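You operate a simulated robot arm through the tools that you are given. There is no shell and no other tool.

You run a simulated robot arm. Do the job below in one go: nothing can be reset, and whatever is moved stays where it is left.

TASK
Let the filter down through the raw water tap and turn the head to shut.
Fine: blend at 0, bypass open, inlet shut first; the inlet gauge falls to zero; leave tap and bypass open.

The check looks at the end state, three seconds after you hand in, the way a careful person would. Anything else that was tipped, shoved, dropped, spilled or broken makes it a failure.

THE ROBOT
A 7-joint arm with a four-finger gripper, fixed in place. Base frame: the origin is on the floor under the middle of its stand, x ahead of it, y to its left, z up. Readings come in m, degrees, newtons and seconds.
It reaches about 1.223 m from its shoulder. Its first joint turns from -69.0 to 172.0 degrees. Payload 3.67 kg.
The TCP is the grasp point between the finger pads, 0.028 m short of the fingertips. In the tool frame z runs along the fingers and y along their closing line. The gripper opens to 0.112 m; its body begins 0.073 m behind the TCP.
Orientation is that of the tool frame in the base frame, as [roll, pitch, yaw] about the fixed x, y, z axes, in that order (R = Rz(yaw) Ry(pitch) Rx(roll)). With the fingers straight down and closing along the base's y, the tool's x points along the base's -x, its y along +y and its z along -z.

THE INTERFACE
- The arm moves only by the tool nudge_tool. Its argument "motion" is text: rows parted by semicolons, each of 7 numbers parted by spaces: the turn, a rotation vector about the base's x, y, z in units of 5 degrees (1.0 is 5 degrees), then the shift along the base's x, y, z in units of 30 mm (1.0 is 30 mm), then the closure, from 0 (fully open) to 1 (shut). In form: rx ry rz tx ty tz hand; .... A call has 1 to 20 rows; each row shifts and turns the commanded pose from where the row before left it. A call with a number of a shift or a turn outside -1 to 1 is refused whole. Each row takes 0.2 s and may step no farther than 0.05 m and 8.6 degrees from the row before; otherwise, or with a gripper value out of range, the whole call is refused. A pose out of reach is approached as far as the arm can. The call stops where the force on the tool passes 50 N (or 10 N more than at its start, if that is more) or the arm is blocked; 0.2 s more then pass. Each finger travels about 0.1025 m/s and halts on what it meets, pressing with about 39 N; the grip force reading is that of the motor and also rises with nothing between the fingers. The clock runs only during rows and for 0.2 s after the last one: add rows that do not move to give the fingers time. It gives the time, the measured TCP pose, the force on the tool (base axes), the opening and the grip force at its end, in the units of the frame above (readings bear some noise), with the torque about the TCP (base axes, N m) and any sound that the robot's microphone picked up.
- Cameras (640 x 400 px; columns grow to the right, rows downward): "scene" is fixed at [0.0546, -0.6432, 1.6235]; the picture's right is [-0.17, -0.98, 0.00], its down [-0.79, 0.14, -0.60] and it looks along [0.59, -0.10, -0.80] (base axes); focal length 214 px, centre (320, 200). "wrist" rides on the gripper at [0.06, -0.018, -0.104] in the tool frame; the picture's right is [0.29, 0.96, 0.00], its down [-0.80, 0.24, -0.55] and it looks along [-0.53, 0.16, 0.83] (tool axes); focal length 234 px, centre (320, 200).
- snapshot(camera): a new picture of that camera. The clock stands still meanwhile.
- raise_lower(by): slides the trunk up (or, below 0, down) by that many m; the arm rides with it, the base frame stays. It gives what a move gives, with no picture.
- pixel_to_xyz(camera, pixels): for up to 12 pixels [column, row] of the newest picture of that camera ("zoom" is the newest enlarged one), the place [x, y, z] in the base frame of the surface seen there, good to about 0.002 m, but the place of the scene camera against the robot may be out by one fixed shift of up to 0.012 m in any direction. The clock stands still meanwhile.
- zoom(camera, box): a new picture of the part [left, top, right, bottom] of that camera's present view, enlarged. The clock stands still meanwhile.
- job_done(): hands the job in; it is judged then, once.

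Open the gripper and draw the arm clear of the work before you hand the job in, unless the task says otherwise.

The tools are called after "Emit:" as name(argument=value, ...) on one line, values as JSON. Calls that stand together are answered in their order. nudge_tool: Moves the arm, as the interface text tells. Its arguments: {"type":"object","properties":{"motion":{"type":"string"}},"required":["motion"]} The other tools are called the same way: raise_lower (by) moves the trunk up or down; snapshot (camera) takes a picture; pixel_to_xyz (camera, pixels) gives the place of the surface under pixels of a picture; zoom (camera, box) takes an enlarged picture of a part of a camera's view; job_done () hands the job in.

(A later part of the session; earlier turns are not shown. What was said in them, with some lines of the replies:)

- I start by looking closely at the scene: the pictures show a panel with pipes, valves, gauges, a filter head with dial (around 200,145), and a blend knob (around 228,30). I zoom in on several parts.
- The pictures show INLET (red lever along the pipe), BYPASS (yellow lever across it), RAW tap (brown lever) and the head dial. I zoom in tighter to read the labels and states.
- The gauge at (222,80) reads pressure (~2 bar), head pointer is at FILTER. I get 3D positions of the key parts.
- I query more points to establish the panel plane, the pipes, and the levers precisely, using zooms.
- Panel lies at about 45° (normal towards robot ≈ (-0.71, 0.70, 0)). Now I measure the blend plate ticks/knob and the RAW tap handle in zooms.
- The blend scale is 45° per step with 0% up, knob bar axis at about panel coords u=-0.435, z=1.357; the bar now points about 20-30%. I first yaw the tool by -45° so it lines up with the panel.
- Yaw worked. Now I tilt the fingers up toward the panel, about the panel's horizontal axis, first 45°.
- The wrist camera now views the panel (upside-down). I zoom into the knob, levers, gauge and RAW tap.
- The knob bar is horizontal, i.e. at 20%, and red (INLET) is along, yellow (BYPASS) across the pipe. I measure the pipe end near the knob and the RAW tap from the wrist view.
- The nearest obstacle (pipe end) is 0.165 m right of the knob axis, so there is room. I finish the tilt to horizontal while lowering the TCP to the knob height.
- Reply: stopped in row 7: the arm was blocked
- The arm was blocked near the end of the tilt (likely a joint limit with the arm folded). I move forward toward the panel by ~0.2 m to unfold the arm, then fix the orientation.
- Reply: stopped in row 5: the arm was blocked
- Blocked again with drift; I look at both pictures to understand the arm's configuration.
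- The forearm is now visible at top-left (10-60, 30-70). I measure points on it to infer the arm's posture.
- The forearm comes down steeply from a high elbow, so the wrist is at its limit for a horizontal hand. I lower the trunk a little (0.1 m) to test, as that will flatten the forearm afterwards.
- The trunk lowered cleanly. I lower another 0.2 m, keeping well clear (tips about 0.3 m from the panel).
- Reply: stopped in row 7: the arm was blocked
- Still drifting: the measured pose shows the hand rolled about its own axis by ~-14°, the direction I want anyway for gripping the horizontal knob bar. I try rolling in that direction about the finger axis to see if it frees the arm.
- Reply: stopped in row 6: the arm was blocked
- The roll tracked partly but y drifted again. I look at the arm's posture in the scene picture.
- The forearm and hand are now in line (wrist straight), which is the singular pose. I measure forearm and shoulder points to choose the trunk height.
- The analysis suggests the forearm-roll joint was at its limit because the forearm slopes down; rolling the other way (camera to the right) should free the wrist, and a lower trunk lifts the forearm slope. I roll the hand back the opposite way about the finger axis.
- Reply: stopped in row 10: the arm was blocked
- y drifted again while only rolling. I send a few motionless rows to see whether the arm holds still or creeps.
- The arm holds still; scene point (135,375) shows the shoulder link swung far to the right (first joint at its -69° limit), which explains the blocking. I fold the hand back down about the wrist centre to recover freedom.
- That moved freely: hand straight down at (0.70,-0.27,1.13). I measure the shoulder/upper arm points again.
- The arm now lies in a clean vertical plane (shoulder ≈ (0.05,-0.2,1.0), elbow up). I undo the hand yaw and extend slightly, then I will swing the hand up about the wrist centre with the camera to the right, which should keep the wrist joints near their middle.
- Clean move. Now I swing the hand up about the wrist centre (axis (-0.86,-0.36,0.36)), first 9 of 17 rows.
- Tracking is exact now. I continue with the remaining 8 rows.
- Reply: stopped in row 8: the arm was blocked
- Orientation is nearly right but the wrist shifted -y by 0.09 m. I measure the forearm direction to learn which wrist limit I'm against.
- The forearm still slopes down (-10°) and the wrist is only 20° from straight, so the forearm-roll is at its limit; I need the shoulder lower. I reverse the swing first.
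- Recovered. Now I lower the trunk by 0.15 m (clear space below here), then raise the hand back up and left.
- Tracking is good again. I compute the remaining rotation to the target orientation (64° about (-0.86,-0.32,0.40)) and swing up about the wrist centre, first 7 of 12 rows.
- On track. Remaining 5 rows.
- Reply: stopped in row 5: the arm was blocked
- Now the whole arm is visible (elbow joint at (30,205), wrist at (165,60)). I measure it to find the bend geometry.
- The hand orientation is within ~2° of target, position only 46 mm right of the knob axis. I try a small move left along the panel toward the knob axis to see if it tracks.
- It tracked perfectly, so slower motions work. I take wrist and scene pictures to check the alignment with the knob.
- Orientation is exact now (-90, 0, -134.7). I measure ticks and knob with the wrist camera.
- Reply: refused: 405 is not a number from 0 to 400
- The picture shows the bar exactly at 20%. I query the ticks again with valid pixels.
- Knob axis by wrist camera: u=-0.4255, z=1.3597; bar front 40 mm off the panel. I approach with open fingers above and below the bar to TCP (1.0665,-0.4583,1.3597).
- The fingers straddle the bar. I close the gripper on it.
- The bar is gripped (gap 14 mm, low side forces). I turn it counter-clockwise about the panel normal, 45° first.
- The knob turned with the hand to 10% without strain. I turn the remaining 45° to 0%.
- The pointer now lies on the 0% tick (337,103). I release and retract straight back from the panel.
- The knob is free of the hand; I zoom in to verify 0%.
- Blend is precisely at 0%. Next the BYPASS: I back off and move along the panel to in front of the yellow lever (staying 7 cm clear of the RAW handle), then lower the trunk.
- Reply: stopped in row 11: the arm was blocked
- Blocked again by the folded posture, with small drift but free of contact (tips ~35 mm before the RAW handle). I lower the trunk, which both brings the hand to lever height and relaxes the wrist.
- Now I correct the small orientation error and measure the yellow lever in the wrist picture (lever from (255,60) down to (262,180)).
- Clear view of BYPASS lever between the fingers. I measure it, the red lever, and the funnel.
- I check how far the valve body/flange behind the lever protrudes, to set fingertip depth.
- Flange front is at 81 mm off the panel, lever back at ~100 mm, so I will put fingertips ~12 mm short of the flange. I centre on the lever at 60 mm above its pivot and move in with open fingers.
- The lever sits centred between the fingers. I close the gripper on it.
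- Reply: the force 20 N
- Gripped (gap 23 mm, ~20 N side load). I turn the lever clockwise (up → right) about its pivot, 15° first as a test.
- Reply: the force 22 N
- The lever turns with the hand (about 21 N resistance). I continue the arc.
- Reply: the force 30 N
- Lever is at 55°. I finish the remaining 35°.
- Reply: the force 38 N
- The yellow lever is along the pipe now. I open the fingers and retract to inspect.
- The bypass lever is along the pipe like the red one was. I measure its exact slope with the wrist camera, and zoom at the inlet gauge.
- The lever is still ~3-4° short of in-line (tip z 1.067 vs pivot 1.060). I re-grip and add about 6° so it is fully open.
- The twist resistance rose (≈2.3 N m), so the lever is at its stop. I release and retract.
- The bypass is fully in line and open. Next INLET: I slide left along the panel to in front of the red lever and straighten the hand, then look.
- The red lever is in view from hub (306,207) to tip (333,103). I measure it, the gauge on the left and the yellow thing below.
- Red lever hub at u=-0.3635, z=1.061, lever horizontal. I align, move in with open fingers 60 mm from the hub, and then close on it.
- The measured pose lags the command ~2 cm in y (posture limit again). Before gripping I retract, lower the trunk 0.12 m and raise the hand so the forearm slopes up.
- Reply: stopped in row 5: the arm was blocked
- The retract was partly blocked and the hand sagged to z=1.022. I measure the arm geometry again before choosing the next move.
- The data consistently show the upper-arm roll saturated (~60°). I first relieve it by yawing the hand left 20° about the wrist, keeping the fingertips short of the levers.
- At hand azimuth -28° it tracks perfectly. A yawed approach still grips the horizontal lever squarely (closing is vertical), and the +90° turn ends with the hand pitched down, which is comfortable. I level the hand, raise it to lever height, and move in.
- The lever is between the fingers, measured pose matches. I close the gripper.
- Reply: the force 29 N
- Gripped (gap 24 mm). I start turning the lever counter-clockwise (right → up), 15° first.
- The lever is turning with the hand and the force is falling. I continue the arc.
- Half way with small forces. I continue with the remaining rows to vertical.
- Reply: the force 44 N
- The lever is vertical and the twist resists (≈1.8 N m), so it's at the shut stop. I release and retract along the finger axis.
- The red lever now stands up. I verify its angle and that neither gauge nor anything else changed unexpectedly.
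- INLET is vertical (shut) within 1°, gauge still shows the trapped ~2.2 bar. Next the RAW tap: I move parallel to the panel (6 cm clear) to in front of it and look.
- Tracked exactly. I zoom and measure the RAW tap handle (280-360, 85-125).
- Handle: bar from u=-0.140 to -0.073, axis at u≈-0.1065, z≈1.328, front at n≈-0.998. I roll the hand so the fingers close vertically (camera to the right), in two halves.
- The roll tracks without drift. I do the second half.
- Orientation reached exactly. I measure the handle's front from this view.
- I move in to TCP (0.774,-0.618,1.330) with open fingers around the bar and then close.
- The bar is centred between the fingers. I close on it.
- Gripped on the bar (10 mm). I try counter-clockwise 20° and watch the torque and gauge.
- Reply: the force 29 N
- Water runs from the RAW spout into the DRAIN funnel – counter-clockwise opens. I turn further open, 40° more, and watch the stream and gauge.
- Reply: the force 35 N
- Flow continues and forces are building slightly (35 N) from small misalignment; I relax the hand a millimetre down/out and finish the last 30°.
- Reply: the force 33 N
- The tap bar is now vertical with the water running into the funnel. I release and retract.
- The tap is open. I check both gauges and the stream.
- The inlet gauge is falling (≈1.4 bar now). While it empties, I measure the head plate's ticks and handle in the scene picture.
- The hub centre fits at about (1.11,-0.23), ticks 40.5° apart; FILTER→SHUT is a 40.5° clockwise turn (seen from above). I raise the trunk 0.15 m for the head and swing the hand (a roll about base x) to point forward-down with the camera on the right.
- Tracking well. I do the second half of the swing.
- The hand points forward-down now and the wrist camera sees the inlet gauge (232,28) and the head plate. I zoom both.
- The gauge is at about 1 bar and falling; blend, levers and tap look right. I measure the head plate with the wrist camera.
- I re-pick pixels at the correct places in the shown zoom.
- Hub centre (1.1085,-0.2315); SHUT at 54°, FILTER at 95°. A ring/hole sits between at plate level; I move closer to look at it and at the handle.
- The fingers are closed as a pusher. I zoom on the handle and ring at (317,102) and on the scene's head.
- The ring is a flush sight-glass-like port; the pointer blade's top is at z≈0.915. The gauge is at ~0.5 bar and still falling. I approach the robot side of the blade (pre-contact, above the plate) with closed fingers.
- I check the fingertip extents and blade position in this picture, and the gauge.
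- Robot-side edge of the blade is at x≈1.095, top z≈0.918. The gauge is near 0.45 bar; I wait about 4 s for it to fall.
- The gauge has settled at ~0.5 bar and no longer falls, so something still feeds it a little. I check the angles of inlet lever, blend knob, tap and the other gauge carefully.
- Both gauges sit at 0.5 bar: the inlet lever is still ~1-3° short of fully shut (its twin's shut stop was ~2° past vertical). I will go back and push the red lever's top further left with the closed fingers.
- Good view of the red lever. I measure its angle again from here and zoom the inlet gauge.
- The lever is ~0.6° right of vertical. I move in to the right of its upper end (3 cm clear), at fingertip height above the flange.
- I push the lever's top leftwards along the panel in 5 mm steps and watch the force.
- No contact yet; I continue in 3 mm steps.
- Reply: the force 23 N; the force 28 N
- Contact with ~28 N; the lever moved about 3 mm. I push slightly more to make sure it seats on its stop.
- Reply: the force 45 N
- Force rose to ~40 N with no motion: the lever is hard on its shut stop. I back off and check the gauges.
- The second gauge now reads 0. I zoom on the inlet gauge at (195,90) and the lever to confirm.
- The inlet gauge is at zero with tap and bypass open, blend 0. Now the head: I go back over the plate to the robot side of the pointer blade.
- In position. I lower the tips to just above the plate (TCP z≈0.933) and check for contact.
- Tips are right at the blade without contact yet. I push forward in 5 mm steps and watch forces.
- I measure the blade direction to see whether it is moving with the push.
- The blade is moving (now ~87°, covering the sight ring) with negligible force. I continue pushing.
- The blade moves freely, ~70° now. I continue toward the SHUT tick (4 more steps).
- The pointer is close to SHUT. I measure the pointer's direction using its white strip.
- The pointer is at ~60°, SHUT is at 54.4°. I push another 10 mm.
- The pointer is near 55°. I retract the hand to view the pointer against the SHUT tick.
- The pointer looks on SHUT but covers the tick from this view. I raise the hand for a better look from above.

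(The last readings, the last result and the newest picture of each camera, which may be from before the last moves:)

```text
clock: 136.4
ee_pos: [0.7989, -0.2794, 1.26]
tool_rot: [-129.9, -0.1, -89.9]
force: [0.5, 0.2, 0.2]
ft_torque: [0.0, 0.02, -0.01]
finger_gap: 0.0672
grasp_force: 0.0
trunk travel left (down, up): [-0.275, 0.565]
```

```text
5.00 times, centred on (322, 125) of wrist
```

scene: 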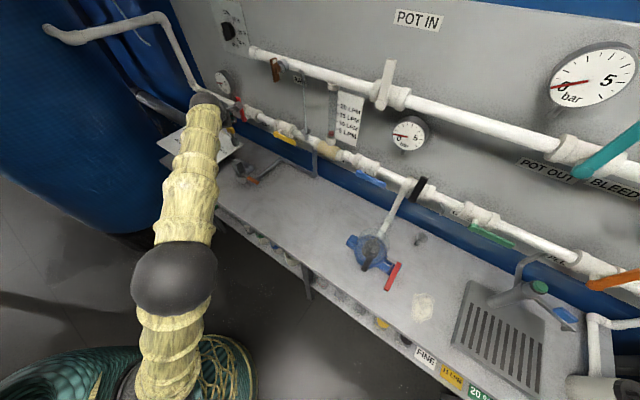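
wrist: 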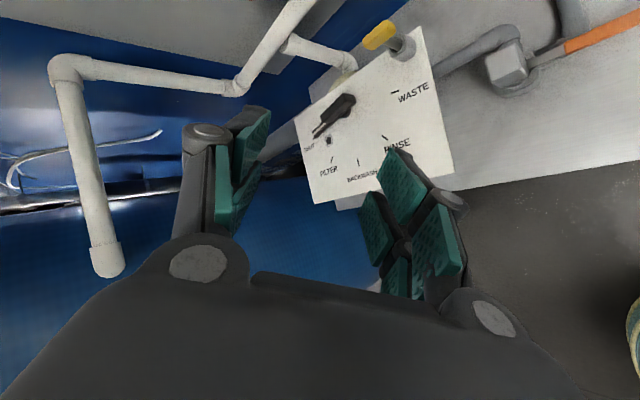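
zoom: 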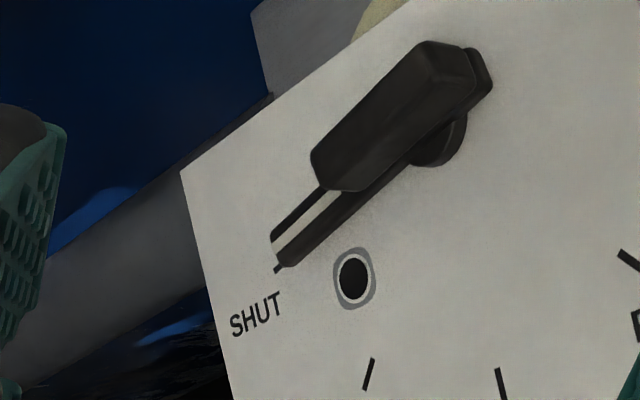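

The SHUT tick shows right at the pointer's tip, aligned within ~1°. I check everything once more: gauges, tap, levers, blend.

Emit:
snapshot(camera="scene")

Emit:
zoom(camera="scene", box=[180, 0, 340, 160])

Emit:
zoom(camera="scene", box=[205, 68, 245, 93])

Emit:
zoom(camera="scene", box=[160, 110, 250, 165])

Emit:
zoom(camera="scene", box=[380, 105, 444, 145])

```text
taken
```

scene: 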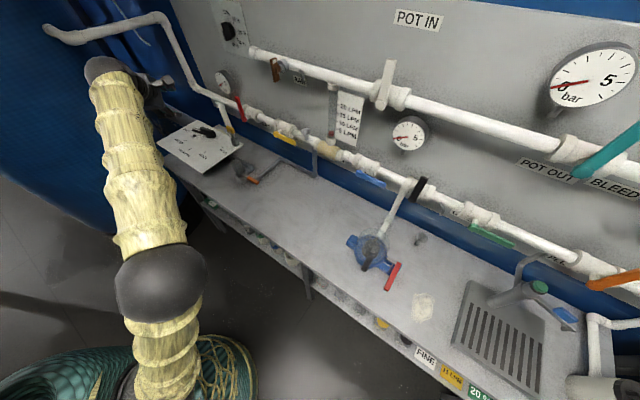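

```text
2.50 times, centred on (260, 80) of scene
```

zoom: 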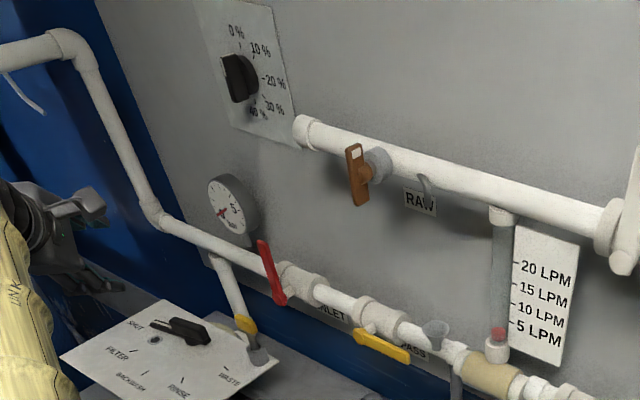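

```text
16.00 times, centred on (225, 80) of scene
```

zoom: 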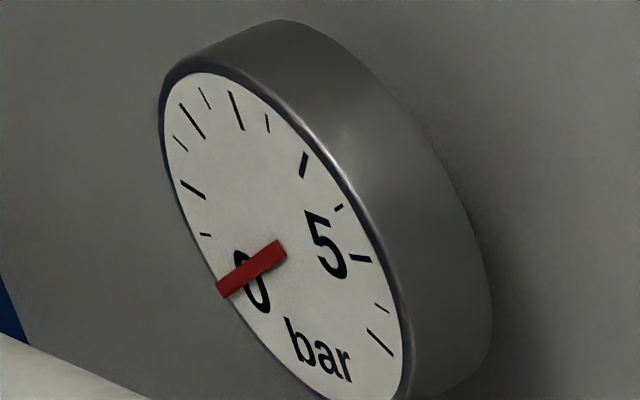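

```text
7.11 times, centred on (205, 138) of scene
```

zoom: 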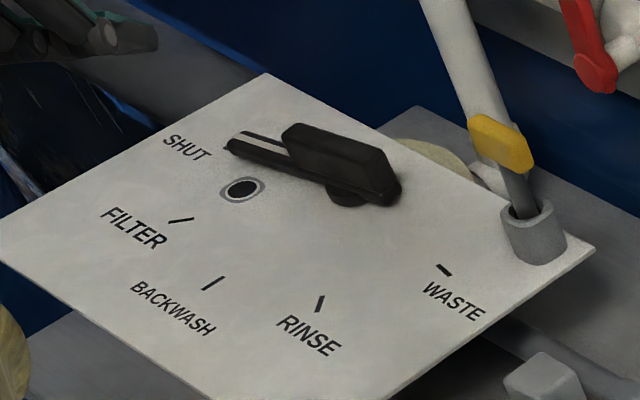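

```text
10.00 times, centred on (412, 125) of scene
```

zoom: 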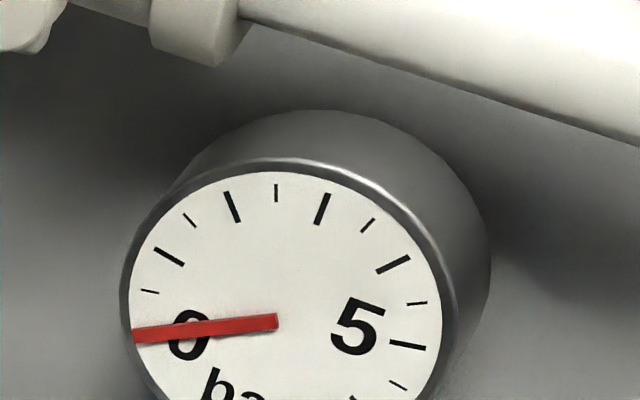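

All states are as asked: blend 0, bypass open, inlet shut, tap open, gauge zero, head at SHUT. I open the gripper fully and draw the arm back clear of the work.

Emit:
nudge_tool(motion="0 0 0 -0.8 0.2 0.5 0.2; 0 0 0 -0.8 0.2 0.5 0; 0 0 0 -0.8 0.2 0.5 0; 0 0 0 -0.8 0.2 0.5 0; 0 0 0 -0.8 0.2 0.5 0; 0 0 0 0 0 0 0; 0 0 0 0 0 0 0")

Emit:
snapshot(camera="scene")

Emit:
zoom(camera="scene", box=[180, 0, 340, 160])

Emit:
zoom(camera="scene", box=[160, 110, 250, 165])

```text
clock: 138.0
ee_pos: [0.6797, -0.2503, 1.3364]
tool_rot: [-130.1, 0.0, -90.0]
force: [0.2, 0.9, 0.3]
ft_torque: [-0.01, -0.03, 0.0]
finger_gap: 0.1121
grasp_force: 0.1
trunk travel left (down, up): [-0.275, 0.565]
```

```text
taken
```

scene: 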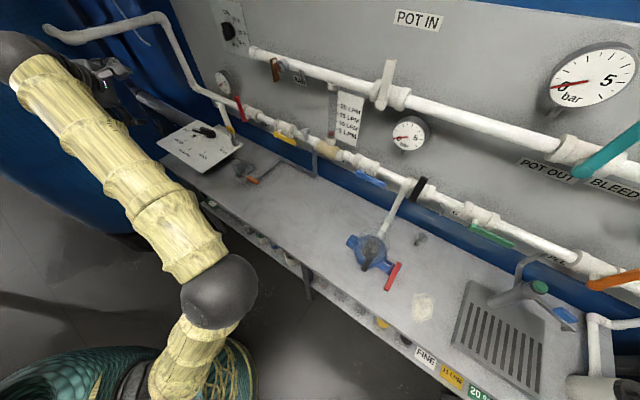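

```text
2.50 times, centred on (260, 80) of scene
```

zoom: 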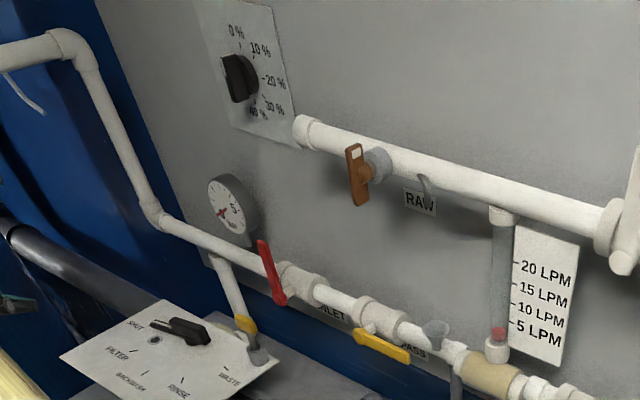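

```text
7.11 times, centred on (205, 138) of scene
```

zoom: 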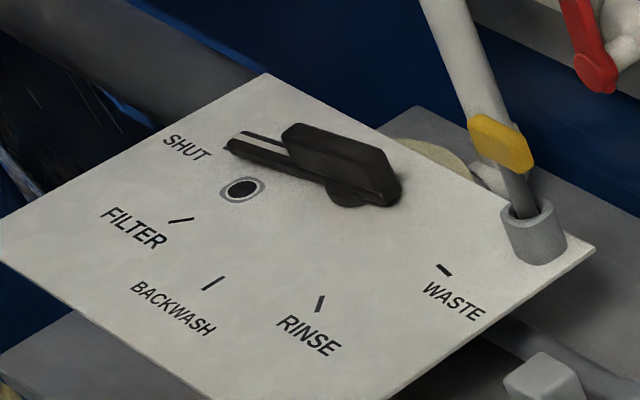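

The arm is clear and open-handed, and the pictures confirm every required state. I hand the job in.

Emit:
job_done()

```text
The job is handed in.
```

The filter is let down and the head is at SHUT. I handed the job in with everything set as you asked:

| Item | State at hand-in |
|---|---|
| Blend | 0 % |
| Bypass | open, in line with the pipe |
| Inlet | shut, pushed hard onto its stop |
| Raw water tap | open, left open |
| Inlet gauge | 0 |
| Head | SHUT, pointer within about 1° of the tick |

- **Inlet needed a second push:** after I first shut it and opened the tap, both small gauges (inlet and the one to its right) stuck at about 0.5 bar. The lever was a degree or two short of its stop. Once I pushed it fully over, both gauges dropped to zero, and only then did I turn the head.
- **Let-down water:** the water ran from the raw spout into the drain funnel and had stopped by the end. I saw nothing spilled, knocked or moved other than the handles above.
- **Arm:** it is drawn back with the gripper open.
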